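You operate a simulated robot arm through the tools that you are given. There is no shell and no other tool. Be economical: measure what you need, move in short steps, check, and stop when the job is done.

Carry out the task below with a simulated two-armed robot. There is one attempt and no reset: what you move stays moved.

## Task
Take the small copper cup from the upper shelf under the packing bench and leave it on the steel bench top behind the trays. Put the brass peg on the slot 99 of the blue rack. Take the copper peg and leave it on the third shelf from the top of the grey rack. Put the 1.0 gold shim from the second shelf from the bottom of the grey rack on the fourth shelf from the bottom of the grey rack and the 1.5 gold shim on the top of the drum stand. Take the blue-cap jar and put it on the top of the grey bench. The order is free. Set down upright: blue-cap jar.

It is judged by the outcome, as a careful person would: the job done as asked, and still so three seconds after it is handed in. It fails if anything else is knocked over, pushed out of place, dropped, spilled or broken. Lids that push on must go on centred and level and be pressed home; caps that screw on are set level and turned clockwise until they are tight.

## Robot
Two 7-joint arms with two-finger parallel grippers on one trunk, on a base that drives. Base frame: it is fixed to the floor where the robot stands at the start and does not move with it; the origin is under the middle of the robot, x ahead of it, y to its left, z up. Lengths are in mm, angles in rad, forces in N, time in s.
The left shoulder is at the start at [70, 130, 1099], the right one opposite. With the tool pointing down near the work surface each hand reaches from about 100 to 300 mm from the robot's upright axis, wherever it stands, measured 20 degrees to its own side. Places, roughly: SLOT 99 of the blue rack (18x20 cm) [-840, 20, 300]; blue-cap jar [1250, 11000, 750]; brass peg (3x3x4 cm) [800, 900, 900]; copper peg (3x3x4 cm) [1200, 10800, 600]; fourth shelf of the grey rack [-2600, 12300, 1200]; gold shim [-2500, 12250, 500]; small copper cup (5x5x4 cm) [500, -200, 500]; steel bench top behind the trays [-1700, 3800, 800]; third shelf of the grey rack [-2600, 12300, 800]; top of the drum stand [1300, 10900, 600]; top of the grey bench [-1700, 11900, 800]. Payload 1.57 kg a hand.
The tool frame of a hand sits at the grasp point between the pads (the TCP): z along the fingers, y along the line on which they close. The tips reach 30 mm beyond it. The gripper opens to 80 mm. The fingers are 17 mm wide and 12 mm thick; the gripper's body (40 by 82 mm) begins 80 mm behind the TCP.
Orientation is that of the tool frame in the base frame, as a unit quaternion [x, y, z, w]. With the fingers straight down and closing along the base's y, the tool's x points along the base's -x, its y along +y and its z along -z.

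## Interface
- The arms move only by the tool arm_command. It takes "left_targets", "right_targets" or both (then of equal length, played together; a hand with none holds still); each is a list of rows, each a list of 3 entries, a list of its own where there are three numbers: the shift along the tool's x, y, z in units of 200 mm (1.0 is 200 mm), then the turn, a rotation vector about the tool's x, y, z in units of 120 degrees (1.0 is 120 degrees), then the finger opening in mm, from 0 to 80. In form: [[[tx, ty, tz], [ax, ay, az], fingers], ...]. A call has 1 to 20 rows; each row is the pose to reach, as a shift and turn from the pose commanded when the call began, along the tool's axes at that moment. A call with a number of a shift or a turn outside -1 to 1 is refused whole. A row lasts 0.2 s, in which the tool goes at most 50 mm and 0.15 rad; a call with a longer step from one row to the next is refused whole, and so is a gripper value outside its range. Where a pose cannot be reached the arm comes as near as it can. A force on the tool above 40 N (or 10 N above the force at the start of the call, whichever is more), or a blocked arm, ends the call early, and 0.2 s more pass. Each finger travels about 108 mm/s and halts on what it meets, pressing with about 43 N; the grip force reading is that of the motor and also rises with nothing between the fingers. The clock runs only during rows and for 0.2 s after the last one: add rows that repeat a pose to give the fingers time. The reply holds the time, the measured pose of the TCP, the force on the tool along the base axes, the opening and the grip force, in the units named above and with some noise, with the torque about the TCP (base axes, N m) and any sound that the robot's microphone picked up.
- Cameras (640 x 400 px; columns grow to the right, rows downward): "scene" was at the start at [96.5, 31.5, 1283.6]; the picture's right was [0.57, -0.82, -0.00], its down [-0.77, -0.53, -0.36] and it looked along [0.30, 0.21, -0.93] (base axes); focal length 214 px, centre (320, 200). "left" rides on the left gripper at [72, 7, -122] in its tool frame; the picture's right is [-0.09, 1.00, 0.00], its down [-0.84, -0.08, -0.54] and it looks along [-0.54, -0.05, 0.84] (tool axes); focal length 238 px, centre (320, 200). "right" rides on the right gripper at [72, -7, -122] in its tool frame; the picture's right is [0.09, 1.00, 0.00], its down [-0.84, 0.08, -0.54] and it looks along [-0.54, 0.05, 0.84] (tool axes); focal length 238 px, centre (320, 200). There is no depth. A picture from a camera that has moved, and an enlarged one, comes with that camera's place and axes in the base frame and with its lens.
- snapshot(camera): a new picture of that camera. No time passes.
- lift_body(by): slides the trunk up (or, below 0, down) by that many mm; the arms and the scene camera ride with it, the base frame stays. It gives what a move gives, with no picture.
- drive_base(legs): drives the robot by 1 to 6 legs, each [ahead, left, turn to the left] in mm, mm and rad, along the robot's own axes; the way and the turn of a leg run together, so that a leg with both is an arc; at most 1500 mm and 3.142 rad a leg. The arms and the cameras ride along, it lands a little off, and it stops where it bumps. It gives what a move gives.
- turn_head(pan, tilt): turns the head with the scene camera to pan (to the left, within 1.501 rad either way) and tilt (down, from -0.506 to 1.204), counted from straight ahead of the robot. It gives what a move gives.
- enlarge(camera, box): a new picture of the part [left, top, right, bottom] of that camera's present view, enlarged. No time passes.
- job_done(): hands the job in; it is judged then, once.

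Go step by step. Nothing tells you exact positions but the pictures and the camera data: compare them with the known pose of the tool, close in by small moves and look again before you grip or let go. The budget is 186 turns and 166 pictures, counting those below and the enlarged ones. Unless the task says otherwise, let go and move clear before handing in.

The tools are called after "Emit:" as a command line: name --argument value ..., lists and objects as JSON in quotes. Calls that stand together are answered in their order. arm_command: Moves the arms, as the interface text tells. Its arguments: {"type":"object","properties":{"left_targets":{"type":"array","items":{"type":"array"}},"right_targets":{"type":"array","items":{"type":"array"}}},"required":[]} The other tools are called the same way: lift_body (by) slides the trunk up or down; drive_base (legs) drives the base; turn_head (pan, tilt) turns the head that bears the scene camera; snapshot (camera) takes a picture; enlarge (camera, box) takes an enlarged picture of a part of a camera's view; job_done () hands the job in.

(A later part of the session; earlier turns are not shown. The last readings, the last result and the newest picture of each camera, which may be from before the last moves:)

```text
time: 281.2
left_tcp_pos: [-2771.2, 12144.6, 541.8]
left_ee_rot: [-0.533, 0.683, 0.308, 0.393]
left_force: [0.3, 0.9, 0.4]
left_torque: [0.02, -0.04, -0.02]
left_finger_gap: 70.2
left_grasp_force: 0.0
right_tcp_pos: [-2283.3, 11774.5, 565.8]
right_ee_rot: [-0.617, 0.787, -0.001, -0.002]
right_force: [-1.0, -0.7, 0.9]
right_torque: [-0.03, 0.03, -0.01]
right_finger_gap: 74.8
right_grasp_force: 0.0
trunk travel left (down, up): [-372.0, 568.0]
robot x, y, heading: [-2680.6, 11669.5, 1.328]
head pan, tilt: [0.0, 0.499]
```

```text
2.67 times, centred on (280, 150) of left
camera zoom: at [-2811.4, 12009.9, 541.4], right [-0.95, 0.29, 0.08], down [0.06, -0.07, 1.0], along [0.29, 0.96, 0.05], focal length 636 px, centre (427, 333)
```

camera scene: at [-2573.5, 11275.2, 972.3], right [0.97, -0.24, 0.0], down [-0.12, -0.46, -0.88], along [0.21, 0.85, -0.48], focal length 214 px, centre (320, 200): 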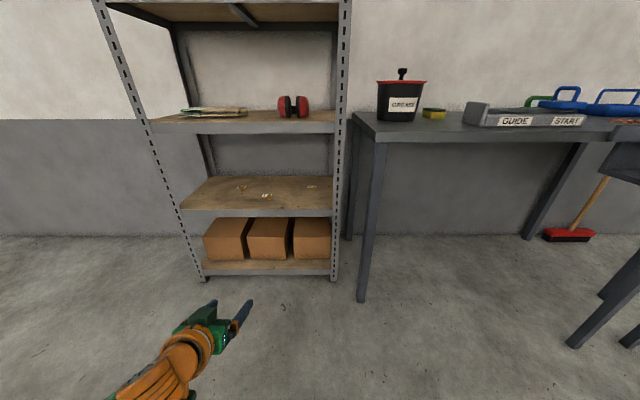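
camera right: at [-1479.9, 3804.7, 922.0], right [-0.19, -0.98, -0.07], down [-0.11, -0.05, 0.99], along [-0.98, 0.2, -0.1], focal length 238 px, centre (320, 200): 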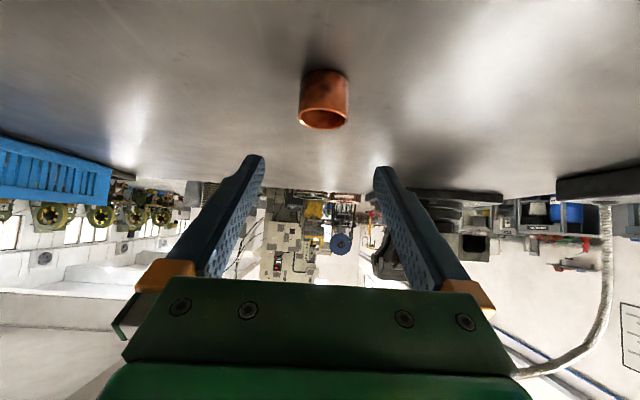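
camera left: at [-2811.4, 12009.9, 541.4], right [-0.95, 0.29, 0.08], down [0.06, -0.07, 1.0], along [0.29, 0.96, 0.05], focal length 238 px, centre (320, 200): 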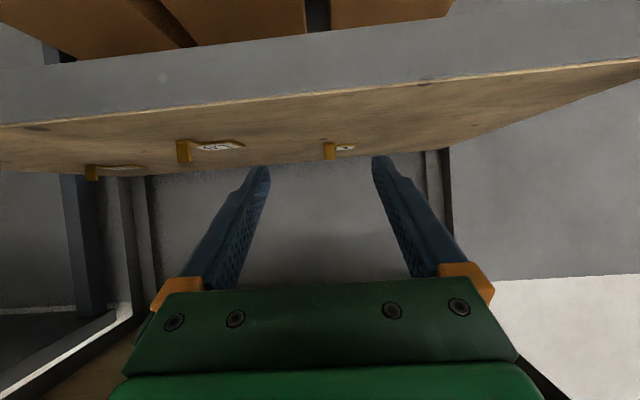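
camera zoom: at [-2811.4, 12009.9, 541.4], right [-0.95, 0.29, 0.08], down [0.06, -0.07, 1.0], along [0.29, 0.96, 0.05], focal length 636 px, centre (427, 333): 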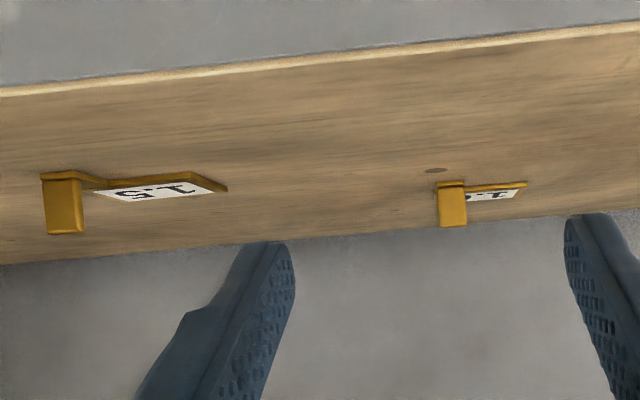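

The shim is a flat plate with an upright tab about 14 mm wide at its near right corner; I'll grip the tab. The near view puts the shelf at z≈483. I move in another 110 mm and look again.

Emit:
drive_base --legs '[[110, 8, 0]]'

Emit:
snapshot --camera "left"

```text
time: 282.4
left_tcp_pos: [-2751.3, 12254.9, 542.3]
left_ee_rot: [-0.532, 0.684, 0.307, 0.394]
left_force: [0.3, 0.3, -0.9]
left_torque: [0.0, 0.01, -0.02]
left_finger_gap: 70.0
left_grasp_force: 0.1
right_tcp_pos: [-2263.4, 11883.3, 566.3]
right_ee_rot: [-0.617, 0.787, 0.0, -0.003]
right_force: [1.0, 0.7, -0.2]
right_torque: [0.01, 0.01, 0.01]
right_finger_gap: 74.6
right_grasp_force: 0.0
trunk travel left (down, up): [-372.0, 568.0]
robot x, y, heading: [-2663.8, 11780.7, 1.325]
head pan, tilt: [0.0, 0.499]
```

```text
94 pictures are left
camera left: at [-2792.1, 12119.5, 541.3], right [-0.95, 0.29, 0.08], down [0.06, -0.07, 1.0], along [0.29, 0.96, 0.05], focal length 238 px, centre (320, 200)
```

left: 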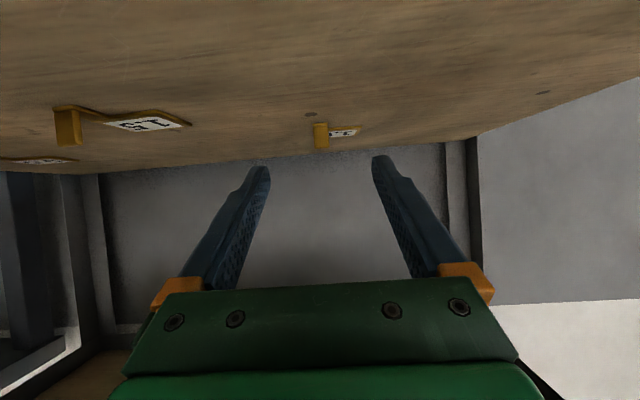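

Motion stereo gives the tab at (-2728, 12351), mid-height z≈489. I slide forward 83 mm above it, then check.

Emit:
arm_command --left_targets '[[[-0.1, 0, 0.18], [0, 0, 0], 45], [[-0.2075, 0, 0.359], [0, 0, 0], 45], [[-0.2075, 0, 0.359], [0, 0, 0], 45]]'

Emit:
snapshot --camera "left"

```text
time: 283.2
left_tcp_pos: [-2730.1, 12335.1, 542.8]
left_ee_rot: [-0.532, 0.684, 0.307, 0.394]
left_force: [0.1, 0.3, -0.4]
left_torque: [0.02, -0.02, -0.02]
left_finger_gap: 44.8
left_grasp_force: 0.1
right_tcp_pos: [-2264.3, 11882.9, 565.7]
right_ee_rot: [-0.617, 0.787, 0.0, -0.002]
right_force: [-0.5, 0.6, 0.3]
right_torque: [0.0, -0.02, 0.02]
right_finger_gap: 75.0
right_grasp_force: 0.0
trunk travel left (down, up): [-372.0, 568.0]
robot x, y, heading: [-2662.5, 11782.0, 1.325]
head pan, tilt: [0.0, 0.499]
```

```text
93 pictures are left
camera left: at [-2771.9, 12199.9, 541.8], right [-0.95, 0.29, 0.08], down [0.06, -0.07, 1.0], along [0.29, 0.96, 0.05], focal length 238 px, centre (320, 200)
```

left: 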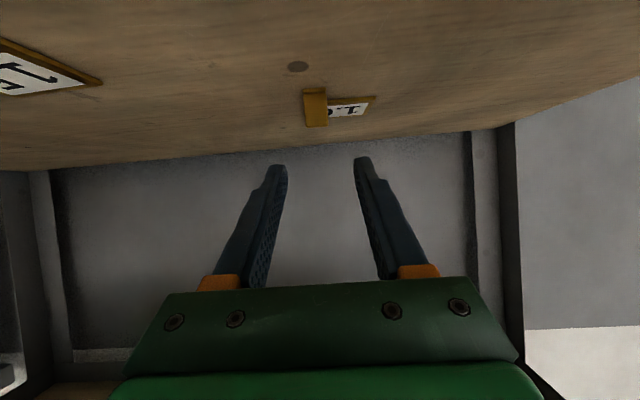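

The tab is 13 mm ahead of the grasp point and centred. I lower 37 mm beside it and check.

Emit:
arm_command --left_targets '[[[0.08, -0.01, 0.046], [0, 0, 0], 45], [[0.13, -0.012, 0.075], [0, 0, 0], 45], [[0.16, -0.012, 0.0925], [0, 0, 0], 45], [[0.16, -0.012, 0.0925], [0, 0, 0], 45]]'

Emit:
enlarge --camera "left" --box '[200, 80, 440, 230]'

```text
time: 284.2
left_tcp_pos: [-2727.3, 12334.4, 506.7]
left_ee_rot: [-0.533, 0.683, 0.308, 0.393]
left_force: [-0.3, 0.6, 0.2]
left_torque: [0.02, 0.0, 0.02]
left_finger_gap: 44.9
left_grasp_force: 0.1
right_tcp_pos: [-2263.1, 11882.2, 565.7]
right_ee_rot: [-0.618, 0.786, 0.0, -0.002]
right_force: [-0.3, -0.6, -0.2]
right_torque: [0.0, 0.01, 0.01]
right_finger_gap: 74.7
right_grasp_force: 0.0
trunk travel left (down, up): [-372.0, 568.0]
robot x, y, heading: [-2662.2, 11779.1, 1.329]
head pan, tilt: [0.0, 0.499]
```

```text
2.67 times, centred on (320, 155) of left
camera zoom: at [-2769.3, 12198.9, 504.6], right [-0.95, 0.29, 0.08], down [0.06, -0.07, 1.0], along [0.29, 0.96, 0.05], focal length 636 px, centre (320, 320)
```

zoom: 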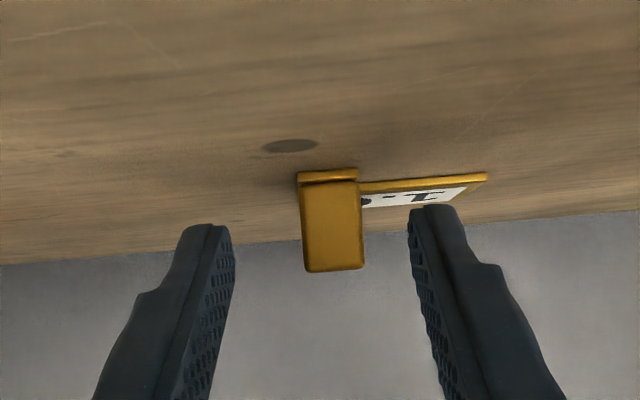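

The pads straddle the upper half of the tab. I close and lift a little.

Emit:
arm_command --left_targets '[[[0, 0, 0], [0, 0, 0], 25], [[0, 0, 0], [0, 0, 0], 4], [[0, 0, 0], [0, 0, 0], 4], [[0, 0, 0], [0, 0, 0], 4], [[-0.065, 0, -0.0375], [0, 0, 0], 4], [[-0.173, 0, -0.1], [0, 0, 0], 4], [[-0.173, 0, -0.1], [0, 0, 0], 4]]'

Emit:
snapshot --camera "left"

```text
time: 285.8
left_tcp_pos: [-2728.3, 12335.1, 545.4]
left_ee_rot: [-0.532, 0.683, 0.307, 0.394]
left_force: [-0.1, 0.0, 0.2]
left_torque: [-0.06, -0.01, 0.07]
left_finger_gap: 14.9
left_grasp_force: 31.1
right_tcp_pos: [-2262.7, 11883.6, 566.1]
right_ee_rot: [-0.617, 0.787, 0.0, -0.002]
right_force: [0.1, -0.1, 0.3]
right_torque: [-0.01, -0.02, -0.01]
right_finger_gap: 75.3
right_grasp_force: 0.1
trunk travel left (down, up): [-372.0, 568.0]
robot x, y, heading: [-2660.6, 11780.7, 1.328]
head pan, tilt: [0.0, 0.499]
```

```text
91 pictures are left
camera left: at [-2769.1, 12198.6, 544.8], right [-0.95, 0.29, 0.08], down [0.06, -0.07, 1.0], along [0.29, 0.96, 0.05], focal length 238 px, centre (320, 200)
```

left: 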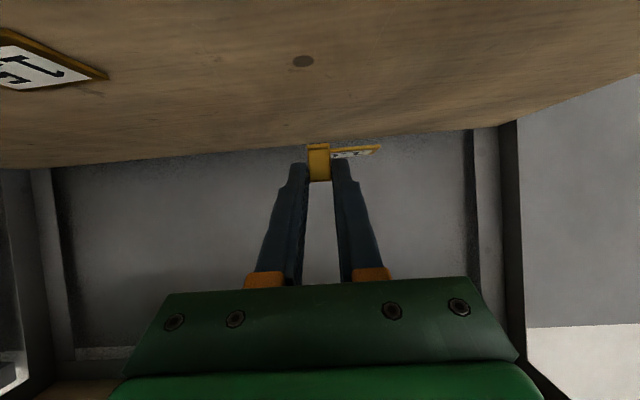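

The 1.0 shim is held. I tighten the command, back out and raise to the fourth shelf from the bottom.

Emit:
arm_command --left_targets '[[[-0.06, 0, -0.035], [0, 0, 0], 0], [[-0.06, 0, -0.035], [0, 0, 0], 0]]'

Emit:
drive_base --legs '[[-350, 0, 0]]'

Emit:
lift_body --by 400

Emit:
lift_body --by 165

Emit:
arm_command --left_targets '[[[-0.173, 0, -0.1], [0, 0, 0], 0], [[-0.346, 0, -0.2], [0, 0, 0], 0], [[-0.52, 0, -0.3], [0, 0, 0], 0], [[-0.65, 0, -0.375], [0, 0, 0], 0], [[-0.65, 0, -0.375], [0, 0, 0], 0]]'

Emit:
snapshot --camera "left"

Emit:
snapshot --camera "scene"

```text
time: 286.4
left_tcp_pos: [-2729.2, 12335.5, 558.7]
left_ee_rot: [-0.533, 0.683, 0.308, 0.394]
left_force: [-0.1, 0.5, -0.7]
left_torque: [-0.01, -0.01, -0.03]
left_finger_gap: 14.8
left_grasp_force: 31.0
right_tcp_pos: [-2263.6, 11884.3, 566.4]
right_ee_rot: [-0.617, 0.787, 0.0, -0.002]
right_force: [-0.5, -0.1, 0.0]
right_torque: [-0.04, 0.01, 0.02]
right_finger_gap: 75.1
right_grasp_force: 0.0
trunk travel left (down, up): [-372.0, 568.0]
robot x, y, heading: [-2664.1, 11784.6, 1.331]
head pan, tilt: [0.0, 0.499]
```

```text
time: 288.7
left_tcp_pos: [-2812.8, 11995.9, 559.6]
left_ee_rot: [-0.532, 0.684, 0.307, 0.394]
left_force: [0.2, -0.3, -0.8]
left_torque: [-0.03, 0.0, 0.0]
left_finger_gap: 14.9
left_grasp_force: 31.0
right_tcp_pos: [-2347.1, 11544.8, 565.7]
right_ee_rot: [-0.616, 0.788, -0.001, -0.002]
right_force: [0.0, -0.5, 0.7]
right_torque: [0.02, 0.0, -0.02]
right_finger_gap: 74.9
right_grasp_force: 0.1
trunk travel left (down, up): [-372.0, 568.0]
robot x, y, heading: [-2744.5, 11442.6, 1.325]
head pan, tilt: [0.0, 0.499]
```

```text
time: 292.5
left_tcp_pos: [-2813.1, 11996.0, 960.5]
left_ee_rot: [-0.532, 0.684, 0.307, 0.393]
left_force: [0.8, -0.5, 0.3]
left_torque: [-0.03, -0.01, -0.01]
left_finger_gap: 15.2
left_grasp_force: 30.6
right_tcp_pos: [-2348.0, 11545.4, 966.4]
right_ee_rot: [-0.617, 0.787, -0.001, -0.002]
right_force: [-0.5, 0.4, -0.4]
right_torque: [-0.02, -0.03, -0.05]
right_finger_gap: 75.0
right_grasp_force: 0.1
trunk travel left (down, up): [-772.0, 168.0]
robot x, y, heading: [-2748.3, 11443.4, 1.325]
head pan, tilt: [0.0, 0.499]
```

```text
time: 294.4
left_tcp_pos: [-2812.9, 11997.6, 1124.2]
left_ee_rot: [-0.532, 0.684, 0.307, 0.394]
left_force: [-1.4, -0.1, -1.2]
left_torque: [-0.03, -0.01, 0.0]
left_finger_gap: 14.9
left_grasp_force: 30.7
right_tcp_pos: [-2347.2, 11544.4, 1129.2]
right_ee_rot: [-0.617, 0.787, 0.0, -0.002]
right_force: [0.1, -0.3, 0.8]
right_torque: [0.03, -0.05, 0.03]
right_finger_gap: 75.0
right_grasp_force: 0.0
trunk travel left (down, up): [-937.0, 3.0]
robot x, y, heading: [-2747.3, 11444.7, 1.321]
head pan, tilt: [0.0, 0.499]
```

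```text
time: 295.6
left_tcp_pos: [-2812.6, 11996.4, 1276.1]
left_ee_rot: [-0.532, 0.684, 0.307, 0.394]
left_force: [-1.3, -0.7, -0.9]
left_torque: [-0.04, 0.01, -0.02]
left_finger_gap: 15.2
left_grasp_force: 30.8
right_tcp_pos: [-2347.2, 11545.6, 1131.3]
right_ee_rot: [-0.617, 0.787, 0.0, -0.002]
right_force: [0.4, 0.3, 0.4]
right_torque: [0.01, -0.03, 0.03]
right_finger_gap: 75.0
right_grasp_force: 0.0
trunk travel left (down, up): [-937.0, 3.0]
robot x, y, heading: [-2744.7, 11449.0, 1.325]
head pan, tilt: [0.0, 0.499]
```

```text
90 pictures are left
camera left: at [-2853.4, 11861.0, 1274.9], right [-0.95, 0.29, 0.08], down [0.06, -0.07, 1.0], along [0.29, 0.95, 0.05], focal length 238 px, centre (320, 200)
```

left: 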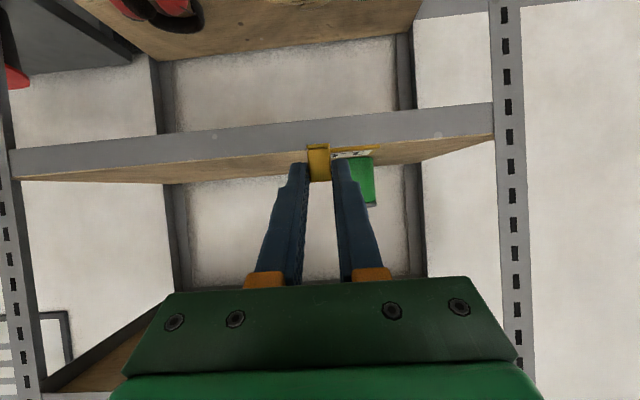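

```text
89 pictures are left
camera scene: at [-2712.3, 11579.9, 1537.3], right [0.97, -0.24, 0.0], down [-0.12, -0.46, -0.88], along [0.21, 0.85, -0.48], focal length 214 px, centre (320, 200)
```

scene: 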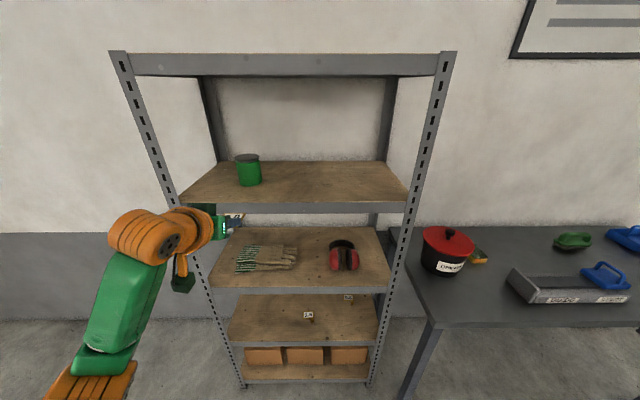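

The green pot stands at the rear left of that shelf; I'll set the shim right of it. I raise 20 mm more, shift right, and drive in partway.

Emit:
arm_command --left_targets '[[[-0.087, 0, -0.05], [0, 0, 0], 0], [[-0.087, 0, -0.05], [0, 0, 0], 0]]'

Emit:
drive_base --legs '[[0, -115, 0], [190, 0, 0]]'

Emit:
snapshot --camera "left"

```text
time: 296.2
left_tcp_pos: [-2812.7, 11996.4, 1295.8]
left_ee_rot: [-0.532, 0.684, 0.308, 0.394]
left_force: [-0.3, 0.0, -0.9]
left_torque: [-0.04, -0.01, 0.04]
left_finger_gap: 15.1
left_grasp_force: 30.7
right_tcp_pos: [-2347.4, 11544.5, 1132.6]
right_ee_rot: [-0.616, 0.788, 0.0, -0.003]
right_force: [-0.4, -0.2, 0.2]
right_torque: [0.0, -0.01, -0.02]
right_finger_gap: 75.0
right_grasp_force: 0.1
trunk travel left (down, up): [-937.0, 3.0]
robot x, y, heading: [-2743.8, 11441.5, 1.324]
head pan, tilt: [0.0, 0.499]
```

```text
time: 298.6
left_tcp_pos: [-2654.3, 12148.1, 1297.1]
left_ee_rot: [-0.532, 0.683, 0.308, 0.395]
left_force: [-0.4, -0.3, -0.3]
left_torque: [0.01, 0.04, -0.02]
left_finger_gap: 14.9
left_grasp_force: 30.5
right_tcp_pos: [-2191.0, 11697.6, 1131.0]
right_ee_rot: [-0.616, 0.787, 0.001, -0.002]
right_force: [-0.8, -0.5, 0.2]
right_torque: [0.04, -0.04, 0.0]
right_finger_gap: 75.3
right_grasp_force: 0.1
trunk travel left (down, up): [-937.0, 3.0]
robot x, y, heading: [-2590.5, 11598.0, 1.329]
head pan, tilt: [0.0, 0.499]
```

```text
88 pictures are left
camera left: at [-2696.3, 12012.9, 1295.7], right [-0.95, 0.29, 0.08], down [0.06, -0.07, 1.0], along [0.29, 0.95, 0.05], focal length 238 px, centre (320, 200)
```

left: 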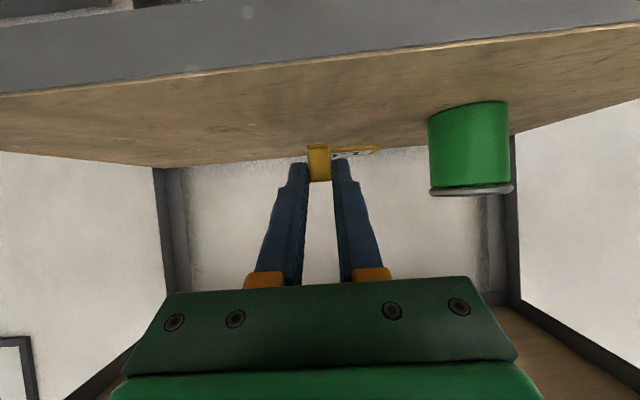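

Shelf surface is at z≈1229. I move in 85 mm and lower to just above it.

Emit:
drive_base --legs '[[85, 0, 0]]'

Emit:
arm_command --left_targets '[[[0.07, 0, 0.04], [0, 0, 0], 0], [[0.126, 0, 0.073], [0, 0, 0], 0], [[0.126, 0, 0.073], [0, 0, 0], 0]]'

Emit:
enlarge --camera "left" --box '[200, 80, 440, 230]'

```text
time: 299.7
left_tcp_pos: [-2636.2, 12225.9, 1300.6]
left_ee_rot: [-0.531, 0.682, 0.31, 0.397]
left_force: [0.2, -0.7, -1.0]
left_torque: [0.01, -0.03, -0.01]
left_finger_gap: 14.7
left_grasp_force: 30.4
right_tcp_pos: [-2169.5, 11775.2, 1132.8]
right_ee_rot: [-0.616, 0.788, 0.002, 0.001]
right_force: [0.0, -0.5, 0.1]
right_torque: [0.05, 0.03, -0.01]
right_finger_gap: 74.7
right_grasp_force: 0.0
trunk travel left (down, up): [-937.0, 3.0]
robot x, y, heading: [-2572.0, 11680.3, 1.323]
head pan, tilt: [0.0, 0.499]
```

```text
time: 300.5
left_tcp_pos: [-2634.2, 12236.1, 1266.4]
left_ee_rot: [-0.531, 0.684, 0.307, 0.395]
left_force: [0.4, 0.1, -1.3]
left_torque: [-0.02, 0.03, 0.0]
left_finger_gap: 14.7
left_grasp_force: 31.1
right_tcp_pos: [-2170.0, 11782.9, 1130.8]
right_ee_rot: [-0.617, 0.787, 0.0, -0.002]
right_force: [-0.2, 0.1, -0.1]
right_torque: [-0.01, -0.01, 0.0]
right_finger_gap: 74.9
right_grasp_force: 0.1
trunk travel left (down, up): [-937.0, 3.0]
robot x, y, heading: [-2570.1, 11682.7, 1.322]
head pan, tilt: [0.0, 0.499]
```

```text
2.67 times, centred on (320, 155) of left
camera zoom: at [-2674.6, 12099.8, 1265.5], right [-0.95, 0.29, 0.08], down [0.06, -0.07, 1.0], along [0.29, 0.95, 0.05], focal length 636 px, centre (320, 320)
```

zoom: 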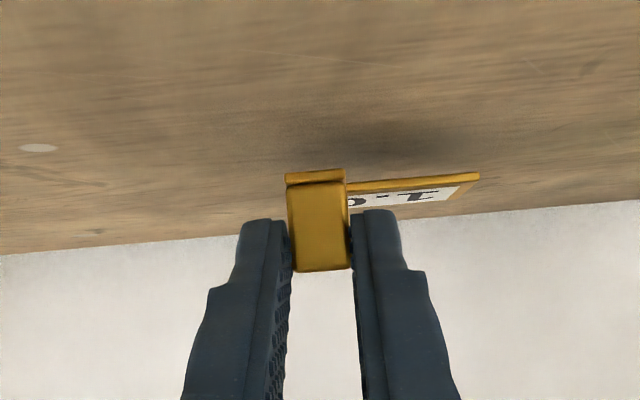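

The shadow is close beneath. I lower a few more millimetres to contact.

Emit:
arm_command --left_targets '[[[0.013, 0, 0.0075], [0, 0, 0], 0], [[0.026, 0, 0.015], [0, 0, 0], 0], [[0.03, 0, 0.0175], [0, 0, 0], 0]]'

Emit:
enlarge --camera "left" --box '[200, 80, 440, 230]'

```text
time: 301.3
left_tcp_pos: [-2632.8, 12236.2, 1258.5]
left_ee_rot: [-0.531, 0.684, 0.306, 0.394]
left_force: [0.2, 0.4, -0.8]
left_torque: [-0.02, 0.01, -0.01]
left_finger_gap: 15.0
left_grasp_force: 31.0
right_tcp_pos: [-2168.9, 11783.0, 1132.1]
right_ee_rot: [-0.616, 0.788, 0.0, -0.002]
right_force: [0.4, -0.3, 0.0]
right_torque: [-0.02, -0.01, 0.0]
right_finger_gap: 74.6
right_grasp_force: 0.0
trunk travel left (down, up): [-937.0, 3.0]
robot x, y, heading: [-2568.2, 11683.7, 1.326]
head pan, tilt: [0.0, 0.499]
```

```text
2.67 times, centred on (320, 155) of left
camera zoom: at [-2674.2, 12099.8, 1258.1], right [-0.95, 0.29, 0.08], down [0.06, -0.07, 1.0], along [0.29, 0.95, 0.05], focal length 636 px, centre (320, 320)
```

zoom: 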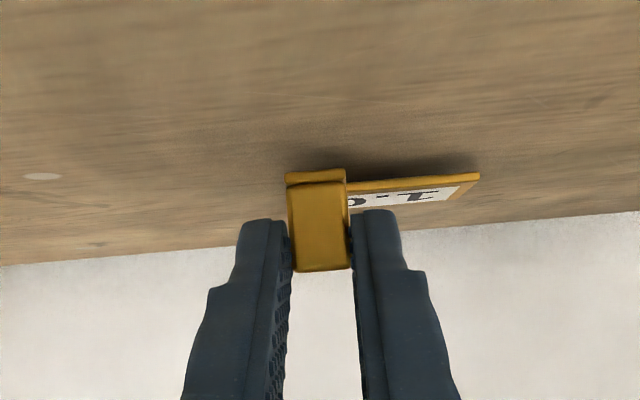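

Emit:
arm_command --left_targets '[[[0.009, 0, 0.005], [0, 0, 0], 0], [[0.018, 0, 0.01], [0, 0, 0], 0], [[0.022, 0, 0.0125], [0, 0, 0], 0]]'

```text
time: 302.1
left_tcp_pos: [-2633.6, 12235.5, 1254.0]
left_ee_rot: [-0.532, 0.684, 0.307, 0.393]
left_force: [0.4, 0.2, -0.4]
left_torque: [-0.03, 0.01, 0.02]
left_finger_gap: 15.1
left_grasp_force: 31.4
right_tcp_pos: [-2169.0, 11782.3, 1130.7]
right_ee_rot: [-0.617, 0.787, 0.0, -0.002]
right_force: [0.8, -0.4, 0.7]
right_torque: [0.01, -0.03, 0.0]
right_finger_gap: 74.9
right_grasp_force: 0.0
trunk travel left (down, up): [-937.0, 3.0]
robot x, y, heading: [-2565.9, 11676.6, 1.323]
head pan, tilt: [0.0, 0.499]
```

Emit:
arm_command --left_targets '[[[0.009, 0, 0.005], [0, 0, 0], 0], [[0.017, 0, 0.01], [0, 0, 0], 0]]'

Emit:
enlarge --camera "left" --box '[200, 80, 440, 230]'

```text
time: 302.7
left_tcp_pos: [-2634.3, 12232.9, 1253.9]
left_ee_rot: [-0.53, 0.683, 0.309, 0.397]
left_force: [-1.3, 6.3, 17.8]
left_torque: [0.66, -0.11, 0.06]
left_finger_gap: 15.0
left_grasp_force: 30.7
right_tcp_pos: [-2169.0, 11780.9, 1130.9]
right_ee_rot: [-0.617, 0.787, 0.0, -0.001]
right_force: [-0.6, 0.4, -0.4]
right_torque: [0.02, 0.02, 0.0]
right_finger_gap: 74.9
right_grasp_force: 0.0
trunk travel left (down, up): [-937.0, 3.0]
robot x, y, heading: [-2566.3, 11682.2, 1.322]
head pan, tilt: [0.0, 0.499]
```

```text
2.67 times, centred on (320, 155) of left
camera zoom: at [-2674.3, 12097.8, 1251.2], right [-0.95, 0.29, 0.08], down [0.06, -0.08, 1.0], along [0.29, 0.95, 0.05], focal length 636 px, centre (320, 320)
```

zoom: 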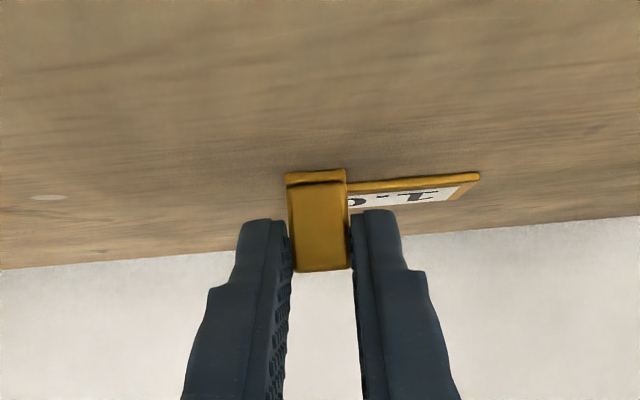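

Contact made. I relieve 3 mm, open, and rise clear.

Emit:
arm_command --left_targets '[[[-0.012, 0, -0.007], [0, 0, 0], 0], [[-0.012, 0, -0.007], [0, 0, 0], 25], [[-0.012, 0, -0.007], [0, 0, 0], 45], [[-0.06, 0, -0.035], [0, 0, 0], 45], [[-0.173, 0, -0.1], [0, 0, 0], 45], [[-0.26, 0, -0.15], [0, 0, 0], 45], [[-0.26, 0, -0.15], [0, 0, 0], 45]]'

Emit:
snapshot --camera "left"

```text
time: 304.3
left_tcp_pos: [-2632.7, 12234.7, 1311.6]
left_ee_rot: [-0.531, 0.684, 0.306, 0.395]
left_force: [0.5, 0.4, -0.1]
left_torque: [0.0, 0.01, -0.02]
left_finger_gap: 44.9
left_grasp_force: 0.0
right_tcp_pos: [-2169.0, 11782.7, 1132.8]
right_ee_rot: [-0.617, 0.787, 0.0, -0.001]
right_force: [-0.2, 0.1, 0.1]
right_torque: [0.0, 0.01, 0.01]
right_finger_gap: 75.2
right_grasp_force: 0.1
trunk travel left (down, up): [-937.0, 3.0]
robot x, y, heading: [-2564.4, 11681.5, 1.324]
head pan, tilt: [0.0, 0.499]
```

```text
84 pictures are left
camera left: at [-2674.2, 12099.2, 1309.8], right [-0.95, 0.29, 0.08], down [0.06, -0.07, 1.0], along [0.29, 0.95, 0.05], focal length 238 px, centre (320, 200)
```

left: 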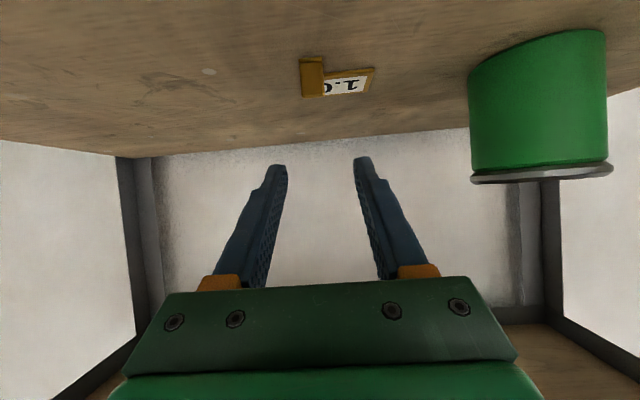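

The 1.0 shim is on the fourth shelf. I back out, lower again, and line up with the 1.5 shim at about (-2600, 12220).

Emit:
drive_base --legs '[[-350, 0, 0]]'

Emit:
lift_body --by -400

Emit:
lift_body --by -165

Emit:
arm_command --left_targets '[[[0.17, 0, 0.1], [0, 0, 0], 45], [[0.35, 0, 0.2], [0, 0, 0], 45], [[0.53, 0, 0.305], [0, 0, 0], 45], [[0.71, 0, 0.41], [0, 0, 0], 45], [[0.88, 0, 0.51], [0, 0, 0], 45], [[0.88, 0, 0.51], [0, 0, 0], 45]]'

Emit:
drive_base --legs '[[0, -35, 0], [240, 0, 0]]'

Emit:
snapshot --camera "left"

```text
time: 306.5
left_tcp_pos: [-2718.6, 11897.8, 1308.8]
left_ee_rot: [-0.533, 0.684, 0.307, 0.392]
left_force: [0.2, 0.3, 0.2]
left_torque: [-0.01, -0.01, 0.01]
left_finger_gap: 45.2
left_grasp_force: 0.0
right_tcp_pos: [-2254.7, 11446.3, 1130.1]
right_ee_rot: [-0.617, 0.787, -0.001, -0.003]
right_force: [0.3, 0.4, 0.5]
right_torque: [-0.04, -0.01, 0.04]
right_finger_gap: 75.0
right_grasp_force: 0.0
trunk travel left (down, up): [-937.0, 3.0]
robot x, y, heading: [-2652.9, 11338.5, 1.322]
head pan, tilt: [0.0, 0.499]
```

```text
time: 310.4
left_tcp_pos: [-2720.0, 11894.3, 911.0]
left_ee_rot: [-0.532, 0.684, 0.308, 0.393]
left_force: [0.2, -0.4, -0.4]
left_torque: [0.01, 0.01, 0.0]
left_finger_gap: 45.1
left_grasp_force: 0.1
right_tcp_pos: [-2253.7, 11443.2, 730.3]
right_ee_rot: [-0.618, 0.786, 0.0, -0.002]
right_force: [-0.2, -0.3, 0.7]
right_torque: [-0.02, 0.03, -0.01]
right_finger_gap: 75.0
right_grasp_force: 0.0
trunk travel left (down, up): [-537.0, 403.0]
robot x, y, heading: [-2650.8, 11344.0, 1.324]
head pan, tilt: [0.0, 0.499]
```

```text
time: 312.2
left_tcp_pos: [-2720.2, 11893.8, 746.0]
left_ee_rot: [-0.533, 0.683, 0.308, 0.393]
left_force: [-0.1, -0.1, -0.3]
left_torque: [0.0, -0.03, 0.0]
left_finger_gap: 45.4
left_grasp_force: 0.0
right_tcp_pos: [-2254.4, 11441.7, 566.8]
right_ee_rot: [-0.617, 0.787, -0.001, -0.002]
right_force: [0.5, 0.1, 0.2]
right_torque: [0.01, 0.04, 0.01]
right_finger_gap: 74.9
right_grasp_force: 0.2
trunk travel left (down, up): [-372.0, 568.0]
robot x, y, heading: [-2654.4, 11340.9, 1.327]
head pan, tilt: [0.0, 0.499]
```

```text
time: 313.6
left_tcp_pos: [-2720.0, 11893.5, 542.0]
left_ee_rot: [-0.532, 0.684, 0.308, 0.394]
left_force: [0.4, 0.1, 0.7]
left_torque: [-0.04, -0.04, 0.0]
left_finger_gap: 45.1
left_grasp_force: 0.0
right_tcp_pos: [-2254.9, 11442.5, 565.9]
right_ee_rot: [-0.617, 0.787, -0.001, -0.002]
right_force: [-0.1, -0.3, 0.0]
right_torque: [0.01, 0.01, -0.03]
right_finger_gap: 75.2
right_grasp_force: 0.0
trunk travel left (down, up): [-372.0, 568.0]
robot x, y, heading: [-2651.7, 11340.1, 1.327]
head pan, tilt: [0.0, 0.499]
```

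```text
time: 315.9
left_tcp_pos: [-2626.1, 12121.1, 542.4]
left_ee_rot: [-0.532, 0.684, 0.307, 0.394]
left_force: [-0.7, 0.6, 1.2]
left_torque: [0.0, -0.01, -0.02]
left_finger_gap: 44.9
left_grasp_force: 0.1
right_tcp_pos: [-2160.3, 11667.6, 565.5]
right_ee_rot: [-0.617, 0.787, 0.0, -0.001]
right_force: [0.1, -0.5, -0.5]
right_torque: [0.0, 0.0, -0.01]
right_finger_gap: 74.8
right_grasp_force: 0.1
trunk travel left (down, up): [-372.0, 568.0]
robot x, y, heading: [-2561.0, 11565.1, 1.323]
head pan, tilt: [0.0, 0.499]
```

```text
83 pictures are left
camera left: at [-2667.0, 11984.8, 541.0], right [-0.95, 0.29, 0.08], down [0.06, -0.07, 1.0], along [0.29, 0.95, 0.05], focal length 238 px, centre (320, 200)
```

left: 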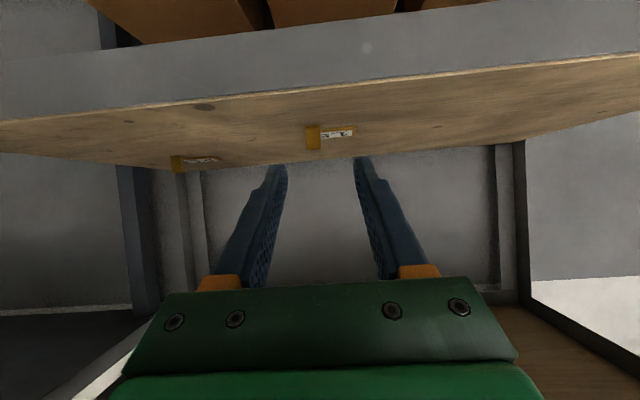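

The 1.5 tab is 240 mm ahead, 8 mm to the right. I extend over it as before and check.

Emit:
arm_command --left_targets '[[[-0.1, -0.02, 0.18], [0, 0, 0], 45], [[-0.21, -0.04, 0.365], [0, 0, 0], 45], [[-0.21, -0.04, 0.365], [0, 0, 0], 45]]'

Emit:
snapshot --camera "left"

```text
time: 316.7
left_tcp_pos: [-2597.2, 12199.9, 542.6]
left_ee_rot: [-0.532, 0.684, 0.308, 0.394]
left_force: [0.3, -0.4, 0.5]
left_torque: [0.03, 0.01, -0.02]
left_finger_gap: 44.8
left_grasp_force: 0.1
right_tcp_pos: [-2162.5, 11668.8, 565.6]
right_ee_rot: [-0.617, 0.787, 0.0, -0.002]
right_force: [1.2, 0.2, 1.1]
right_torque: [0.0, 0.0, 0.01]
right_finger_gap: 74.8
right_grasp_force: 0.0
trunk travel left (down, up): [-372.0, 568.0]
robot x, y, heading: [-2560.0, 11563.4, 1.321]
head pan, tilt: [0.0, 0.499]
```

```text
82 pictures are left
camera left: at [-2638.7, 12064.3, 541.7], right [-0.95, 0.29, 0.08], down [0.06, -0.07, 1.0], along [0.29, 0.95, 0.05], focal length 238 px, centre (320, 200)
```

left: 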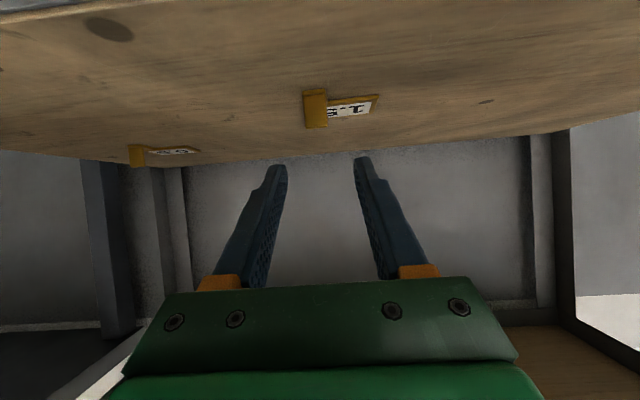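

Same geometry as before. I lower 36 mm beside the tab, close and lift slightly.

Emit:
arm_command --left_targets '[[[0.08, -0.012, 0.046], [0, 0, 0], 45], [[0.13, -0.015, 0.075], [0, 0, 0], 45], [[0.158, -0.015, 0.091], [0, 0, 0], 45], [[0.158, -0.015, 0.091], [0, 0, 0], 25], [[0.158, -0.015, 0.091], [0, 0, 0], 0], [[0.158, -0.015, 0.091], [0, 0, 0], 0], [[0.158, -0.015, 0.091], [0, 0, 0], 0], [[0.05, -0.015, 0.029], [0, 0, 0], 0], [[-0.05, -0.015, -0.029], [0, 0, 0], 0], [[-0.05, -0.015, -0.029], [0, 0, 0], 0]]'

Emit:
snapshot --camera "left"

```text
time: 318.9
left_tcp_pos: [-2595.7, 12198.1, 553.5]
left_ee_rot: [-0.532, 0.684, 0.307, 0.393]
left_force: [0.0, -0.1, -0.2]
left_torque: [-0.02, -0.01, 0.0]
left_finger_gap: 14.8
left_grasp_force: 30.8
right_tcp_pos: [-2160.9, 11668.6, 566.3]
right_ee_rot: [-0.617, 0.787, 0.0, -0.002]
right_force: [0.2, 0.2, 0.0]
right_torque: [0.0, -0.04, -0.02]
right_finger_gap: 75.1
right_grasp_force: 0.0
trunk travel left (down, up): [-372.0, 568.0]
robot x, y, heading: [-2560.2, 11567.1, 1.328]
head pan, tilt: [0.0, 0.499]
```

```text
81 pictures are left
camera left: at [-2635.9, 12063.4, 552.5], right [-0.95, 0.29, 0.08], down [0.06, -0.07, 1.0], along [0.29, 0.95, 0.05], focal length 238 px, centre (320, 200)
```

left: 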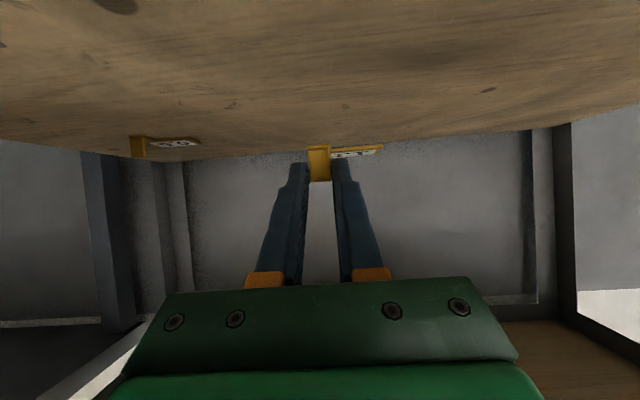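

The 1.5 shim is held. I back out, turn toward the corner with the drum stand, and drive there.

Emit:
drive_base --legs '[[-500, 0, 0], [0, 0, -1.325], [1400, -350, 0], [1200, 0, 0]]'

Emit:
lift_body --by 400

Emit:
turn_head --pan 0 --tilt 0.4

Emit:
snapshot --camera "scene"

```text
time: 337.5
left_tcp_pos: [512.9, 10916.4, 552.6]
left_ee_rot: [0.002, 0.866, -0.001, 0.499]
left_force: [0.1, -0.2, -1.4]
left_torque: [-0.04, 0.05, 0.0]
left_finger_gap: 15.0
left_grasp_force: 30.8
right_tcp_pos: [103.4, 10368.4, 565.4]
right_ee_rot: [0.0, 1.0, 0.001, -0.002]
right_force: [0.3, 0.2, 0.2]
right_torque: [-0.01, 0.02, 0.01]
right_finger_gap: 75.3
right_grasp_force: 0.0
trunk travel left (down, up): [-372.0, 568.0]
robot x, y, heading: [-95.3, 10732.7, -0.003]
head pan, tilt: [0.0, 0.499]
```

```text
time: 341.4
left_tcp_pos: [512.6, 10918.4, 951.7]
left_ee_rot: [0.001, 0.867, 0.001, 0.499]
left_force: [0.2, 0.2, -0.5]
left_torque: [0.0, 0.02, -0.01]
left_finger_gap: 14.8
left_grasp_force: 30.7
right_tcp_pos: [104.0, 10368.0, 966.8]
right_ee_rot: [-0.001, 1.0, 0.001, -0.001]
right_force: [-0.3, -0.5, 0.2]
right_torque: [-0.02, 0.01, 0.03]
right_finger_gap: 74.9
right_grasp_force: 0.0
trunk travel left (down, up): [-772.0, 168.0]
robot x, y, heading: [-90.0, 10725.4, -0.003]
head pan, tilt: [0.0, 0.499]
```

```text
time: 342.0
left_tcp_pos: [512.8, 10917.6, 953.0]
left_ee_rot: [0.002, 0.866, 0.0, 0.499]
left_force: [0.1, 0.1, 0.0]
left_torque: [-0.05, 0.02, -0.02]
left_finger_gap: 15.0
left_grasp_force: 31.0
right_tcp_pos: [103.5, 10367.8, 966.2]
right_ee_rot: [-0.001, 1.0, 0.001, -0.002]
right_force: [1.0, 0.4, 1.1]
right_torque: [-0.01, 0.01, -0.02]
right_finger_gap: 75.1
right_grasp_force: 0.0
trunk travel left (down, up): [-772.0, 168.0]
robot x, y, heading: [-93.6, 10732.3, -0.002]
head pan, tilt: [0.0, 0.4]
```

```text
80 pictures are left
camera scene: at [51.2, 10730.1, 1381.4], right [0.0, -1.0, 0.0], down [-0.39, 0.0, -0.92], along [0.92, 0.0, -0.39], focal length 214 px, centre (320, 200)
```

scene: 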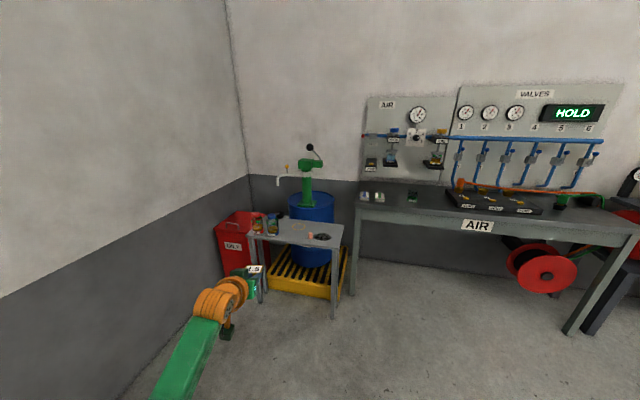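

The drum stand is the small grey table in front of the blue drum, with jars and the copper peg on it. I zoom in.

Emit:
enlarge --camera "scene" --box '[225, 195, 355, 276]'

```text
4.92 times, centred on (290, 236) of scene
camera zoom: at [51.2, 10730.1, 1381.4], right [0.0, -1.0, 0.0], down [-0.39, 0.0, -0.92], along [0.92, 0.0, -0.39], focal length 1056 px, centre (468, 25)
```

zoom: 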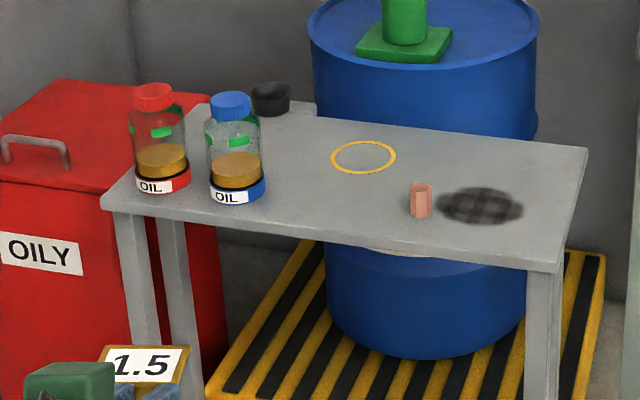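

Copper peg stands at about (1200, 10790), the blue-cap jar at about (1260, 11040). I'll tuck the left hand (with the shim) back and up, ready the right hand at 45°, square up to the stand and approach the peg.

Emit:
arm_command --left_targets '[[[-0.02, 0.03, -0.14], [0, 0, 0], 0], [[-0.04, 0.06, -0.28], [0, 0, 0], 0], [[-0.06, 0.09, -0.43], [0, 0, 0], 0], [[-0.08, 0.13, -0.57], [0, 0, 0], 0], [[-0.1, 0.16, -0.71], [0, 0, 0], 0], [[-0.12, 0.19, -0.86], [0, 0, 0], 0], [[-0.13, 0.22, -0.998], [0, 0, 0], 0], [[-0.13, 0.22, -0.998], [0, 0, 0], 0]]' --right_targets '[[[-0.14, 0.043, 0.09], [0, -0.054, 0], 60], [[-0.28, 0.086, 0.185], [0, -0.107, 0], 60], [[-0.43, 0.129, 0.28], [0, -0.161, 0], 60], [[-0.57, 0.171, 0.37], [0, -0.214, 0], 60], [[-0.71, 0.214, 0.46], [0, -0.268, 0], 60], [[-0.86, 0.257, 0.56], [0, -0.321, 0], 60], [[-1.0, 0.3, 0.65], [0, -0.375, 0], 60], [[-1.0, 0.3, 0.65], [0, -0.375, 0], 60]]'

Emit:
drive_base --legs '[[0, 0, -0.226], [0, 640, 0], [450, 0, 0]]'

Emit:
snapshot --camera "scene"

Emit:
snapshot --camera "right"

```text
time: 343.8
left_tcp_pos: [352.5, 10962.3, 1076.2]
left_ee_rot: [0.002, 0.867, 0.0, 0.499]
left_force: [-0.4, 0.2, -0.3]
left_torque: [-0.05, 0.02, -0.03]
left_finger_gap: 15.1
left_grasp_force: 31.1
right_tcp_pos: [303.8, 10428.4, 835.9]
right_ee_rot: [-0.001, 0.924, 0.001, 0.383]
right_force: [-0.1, -0.5, 0.4]
right_torque: [0.0, 0.01, -0.01]
right_finger_gap: 60.0
right_grasp_force: 0.1
trunk travel left (down, up): [-772.0, 168.0]
robot x, y, heading: [-91.5, 10730.0, 0.001]
head pan, tilt: [0.0, 0.4]
```

```text
time: 350.5
left_tcp_pos: [974.3, 11374.9, 1076.4]
left_ee_rot: [0.101, 0.86, -0.058, 0.496]
left_force: [-1.1, -0.4, -0.3]
left_torque: [-0.02, 0.01, 0.01]
left_finger_gap: 15.2
left_grasp_force: 30.9
right_tcp_pos: [805.0, 10864.7, 837.1]
right_ee_rot: [0.105, 0.918, -0.043, 0.38]
right_force: [0.5, 0.0, 0.4]
right_torque: [0.01, -0.01, 0.02]
right_finger_gap: 60.0
right_grasp_force: 0.0
trunk travel left (down, up): [-772.0, 168.0]
robot x, y, heading: [488.8, 11248.4, -0.229]
head pan, tilt: [0.0, 0.4]
```

```text
78 pictures are left
camera scene: at [627.7, 11216.8, 1381.5], right [-0.23, -0.97, 0.0], down [-0.38, 0.09, -0.92], along [0.9, -0.21, -0.39], focal length 214 px, centre (320, 200)
```

scene: 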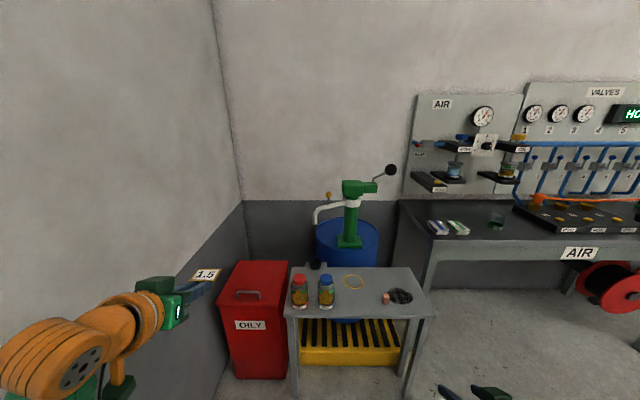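

```text
77 pictures are left
camera right: at [668.3, 10889.6, 870.7], right [0.16, 0.98, -0.06], down [0.22, 0.03, 0.97], along [0.96, -0.17, -0.21], focal length 238 px, centre (320, 200)
```

right: 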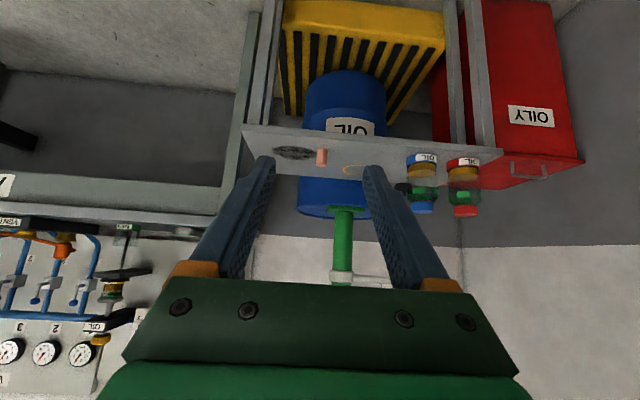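

Triangulated: stand top at z≈612, copper peg at (1230, 10789), blue-cap jar at (1262, 11044). I lower and come to 80 mm short of the peg.

Emit:
lift_body --by -170

Emit:
drive_base --legs '[[340, 22, 0]]'

Emit:
snapshot --camera "right"

```text
time: 352.4
left_tcp_pos: [974.9, 11374.2, 906.9]
left_ee_rot: [0.101, 0.861, -0.057, 0.496]
left_force: [-0.6, -0.2, -0.5]
left_torque: [0.0, 0.02, 0.0]
left_finger_gap: 14.9
left_grasp_force: 31.0
right_tcp_pos: [805.3, 10866.2, 666.8]
right_ee_rot: [0.104, 0.919, -0.042, 0.379]
right_force: [0.4, -0.1, 1.1]
right_torque: [0.02, 0.01, 0.04]
right_finger_gap: 59.8
right_grasp_force: 0.1
trunk travel left (down, up): [-602.0, 338.0]
robot x, y, heading: [491.4, 11252.1, -0.231]
head pan, tilt: [0.0, 0.4]
```

```text
time: 354.7
left_tcp_pos: [1310.3, 11315.2, 906.4]
left_ee_rot: [0.101, 0.86, -0.057, 0.497]
left_force: [0.2, 0.8, 0.6]
left_torque: [-0.01, 0.03, 0.01]
left_finger_gap: 14.9
left_grasp_force: 31.1
right_tcp_pos: [1139.1, 10807.9, 666.0]
right_ee_rot: [0.106, 0.919, -0.043, 0.379]
right_force: [-0.2, -0.3, 0.6]
right_torque: [0.0, 0.01, -0.03]
right_finger_gap: 59.8
right_grasp_force: 0.1
trunk travel left (down, up): [-602.0, 338.0]
robot x, y, heading: [824.2, 11190.2, -0.23]
head pan, tilt: [0.0, 0.4]
```

```text
76 pictures are left
camera right: at [1003.1, 10832.4, 700.5], right [0.16, 0.98, -0.06], down [0.22, 0.03, 0.97], along [0.96, -0.17, -0.22], focal length 238 px, centre (320, 200)
```

right: 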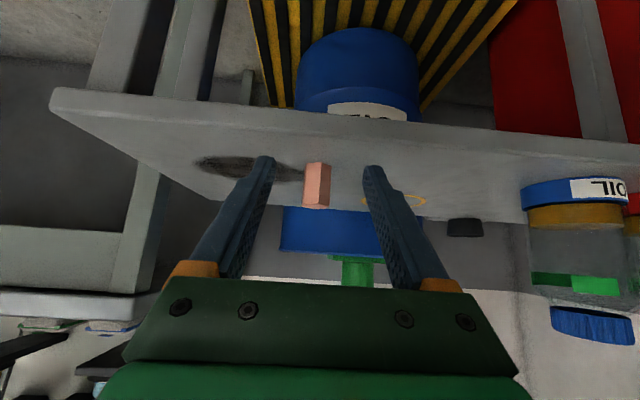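

The peg is straight ahead by 95 mm. I slide the open fingers round it.

Emit:
arm_command --right_targets '[[[-0.1, 0, 0.13], [0, 0, 0], 60], [[-0.19, 0.003, 0.28], [0, 0, 0], 60], [[-0.251, 0.005, 0.421], [0, 0, 0], 60], [[-0.251, 0.005, 0.421], [0, 0, 0], 60]]'

Emit:
snapshot --camera "right"

```text
time: 355.7
left_tcp_pos: [1304.9, 11317.6, 909.3]
left_ee_rot: [0.102, 0.859, -0.059, 0.499]
left_force: [-0.2, -0.4, -0.8]
left_torque: [-0.01, 0.0, 0.01]
left_finger_gap: 14.9
left_grasp_force: 30.8
right_tcp_pos: [1228.9, 10788.3, 646.7]
right_ee_rot: [0.106, 0.917, -0.044, 0.383]
right_force: [-10.6, 2.6, 18.5]
right_torque: [0.47, -0.03, 0.21]
right_finger_gap: 59.5
right_grasp_force: 0.1
trunk travel left (down, up): [-602.0, 338.0]
robot x, y, heading: [826.5, 11192.9, -0.23]
head pan, tilt: [0.0, 0.4]
```

```text
75 pictures are left
camera right: at [1091.7, 10813.7, 679.9], right [0.16, 0.98, -0.07], down [0.21, 0.03, 0.98], along [0.96, -0.17, -0.21], focal length 238 px, centre (320, 200)
```

right: 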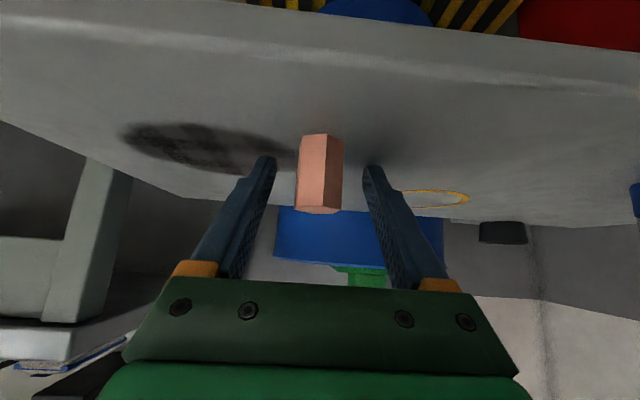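

The fingertips touch the stand top; I rise 6 mm, then close on the peg and lift.

Emit:
arm_command --right_targets '[[[-0.025, 0, -0.025], [0, 0, 0], 60], [[-0.025, 0, -0.025], [0, 0, 0], 60]]'

Emit:
arm_command --right_targets '[[[0, 0, 0], [0, 0, 0], 40], [[0, 0, 0], [0, 0, 0], 5], [[0, 0, 0], [0, 0, 0], 5], [[0, 0, 0], [0, 0, 0], 5], [[-0.05, 0, -0.05], [0, 0, 0], 5], [[-0.12, 0, -0.12], [0, 0, 0], 5], [[-0.21, 0, -0.21], [0, 0, 0], 5], [[-0.21, 0, -0.21], [0, 0, 0], 5]]'

Emit:
snapshot --camera "right"

```text
time: 356.3
left_tcp_pos: [1310.6, 11315.4, 906.6]
left_ee_rot: [0.103, 0.861, -0.059, 0.496]
left_force: [-0.2, 0.3, 0.0]
left_torque: [0.02, 0.04, 0.02]
left_finger_gap: 14.9
left_grasp_force: 30.7
right_tcp_pos: [1231.9, 10787.7, 649.0]
right_ee_rot: [0.106, 0.918, -0.043, 0.379]
right_force: [-0.6, 0.3, -0.2]
right_torque: [-0.03, 0.0, -0.01]
right_finger_gap: 60.3
right_grasp_force: 0.0
trunk travel left (down, up): [-602.0, 338.0]
robot x, y, heading: [822.5, 11193.2, -0.233]
head pan, tilt: [0.0, 0.4]
```

```text
time: 358.1
left_tcp_pos: [1310.1, 11316.0, 905.9]
left_ee_rot: [0.102, 0.86, -0.058, 0.496]
left_force: [1.0, -0.1, -0.8]
left_torque: [-0.01, 0.02, 0.02]
left_finger_gap: 15.0
left_grasp_force: 31.3
right_tcp_pos: [1233.2, 10787.0, 708.4]
right_ee_rot: [0.107, 0.918, -0.043, 0.379]
right_force: [-0.2, -0.3, -1.5]
right_torque: [-0.02, -0.02, -0.02]
right_finger_gap: 27.1
right_grasp_force: 38.3
trunk travel left (down, up): [-602.0, 338.0]
robot x, y, heading: [823.7, 11191.2, -0.235]
head pan, tilt: [0.0, 0.4]
```

```text
74 pictures are left
camera right: at [1096.1, 10811.8, 742.5], right [0.16, 0.98, -0.06], down [0.22, 0.03, 0.97], along [0.96, -0.17, -0.22], focal length 238 px, centre (320, 200)
```

right: 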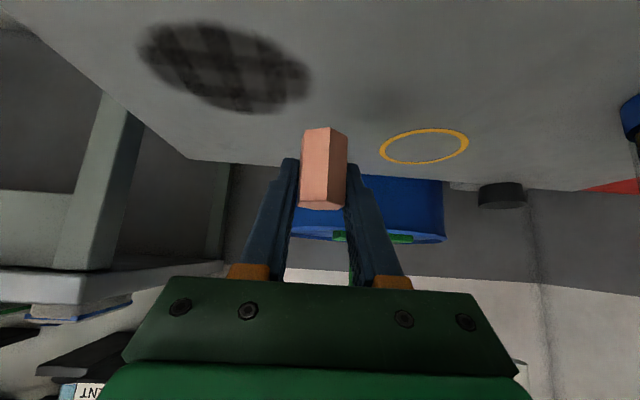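

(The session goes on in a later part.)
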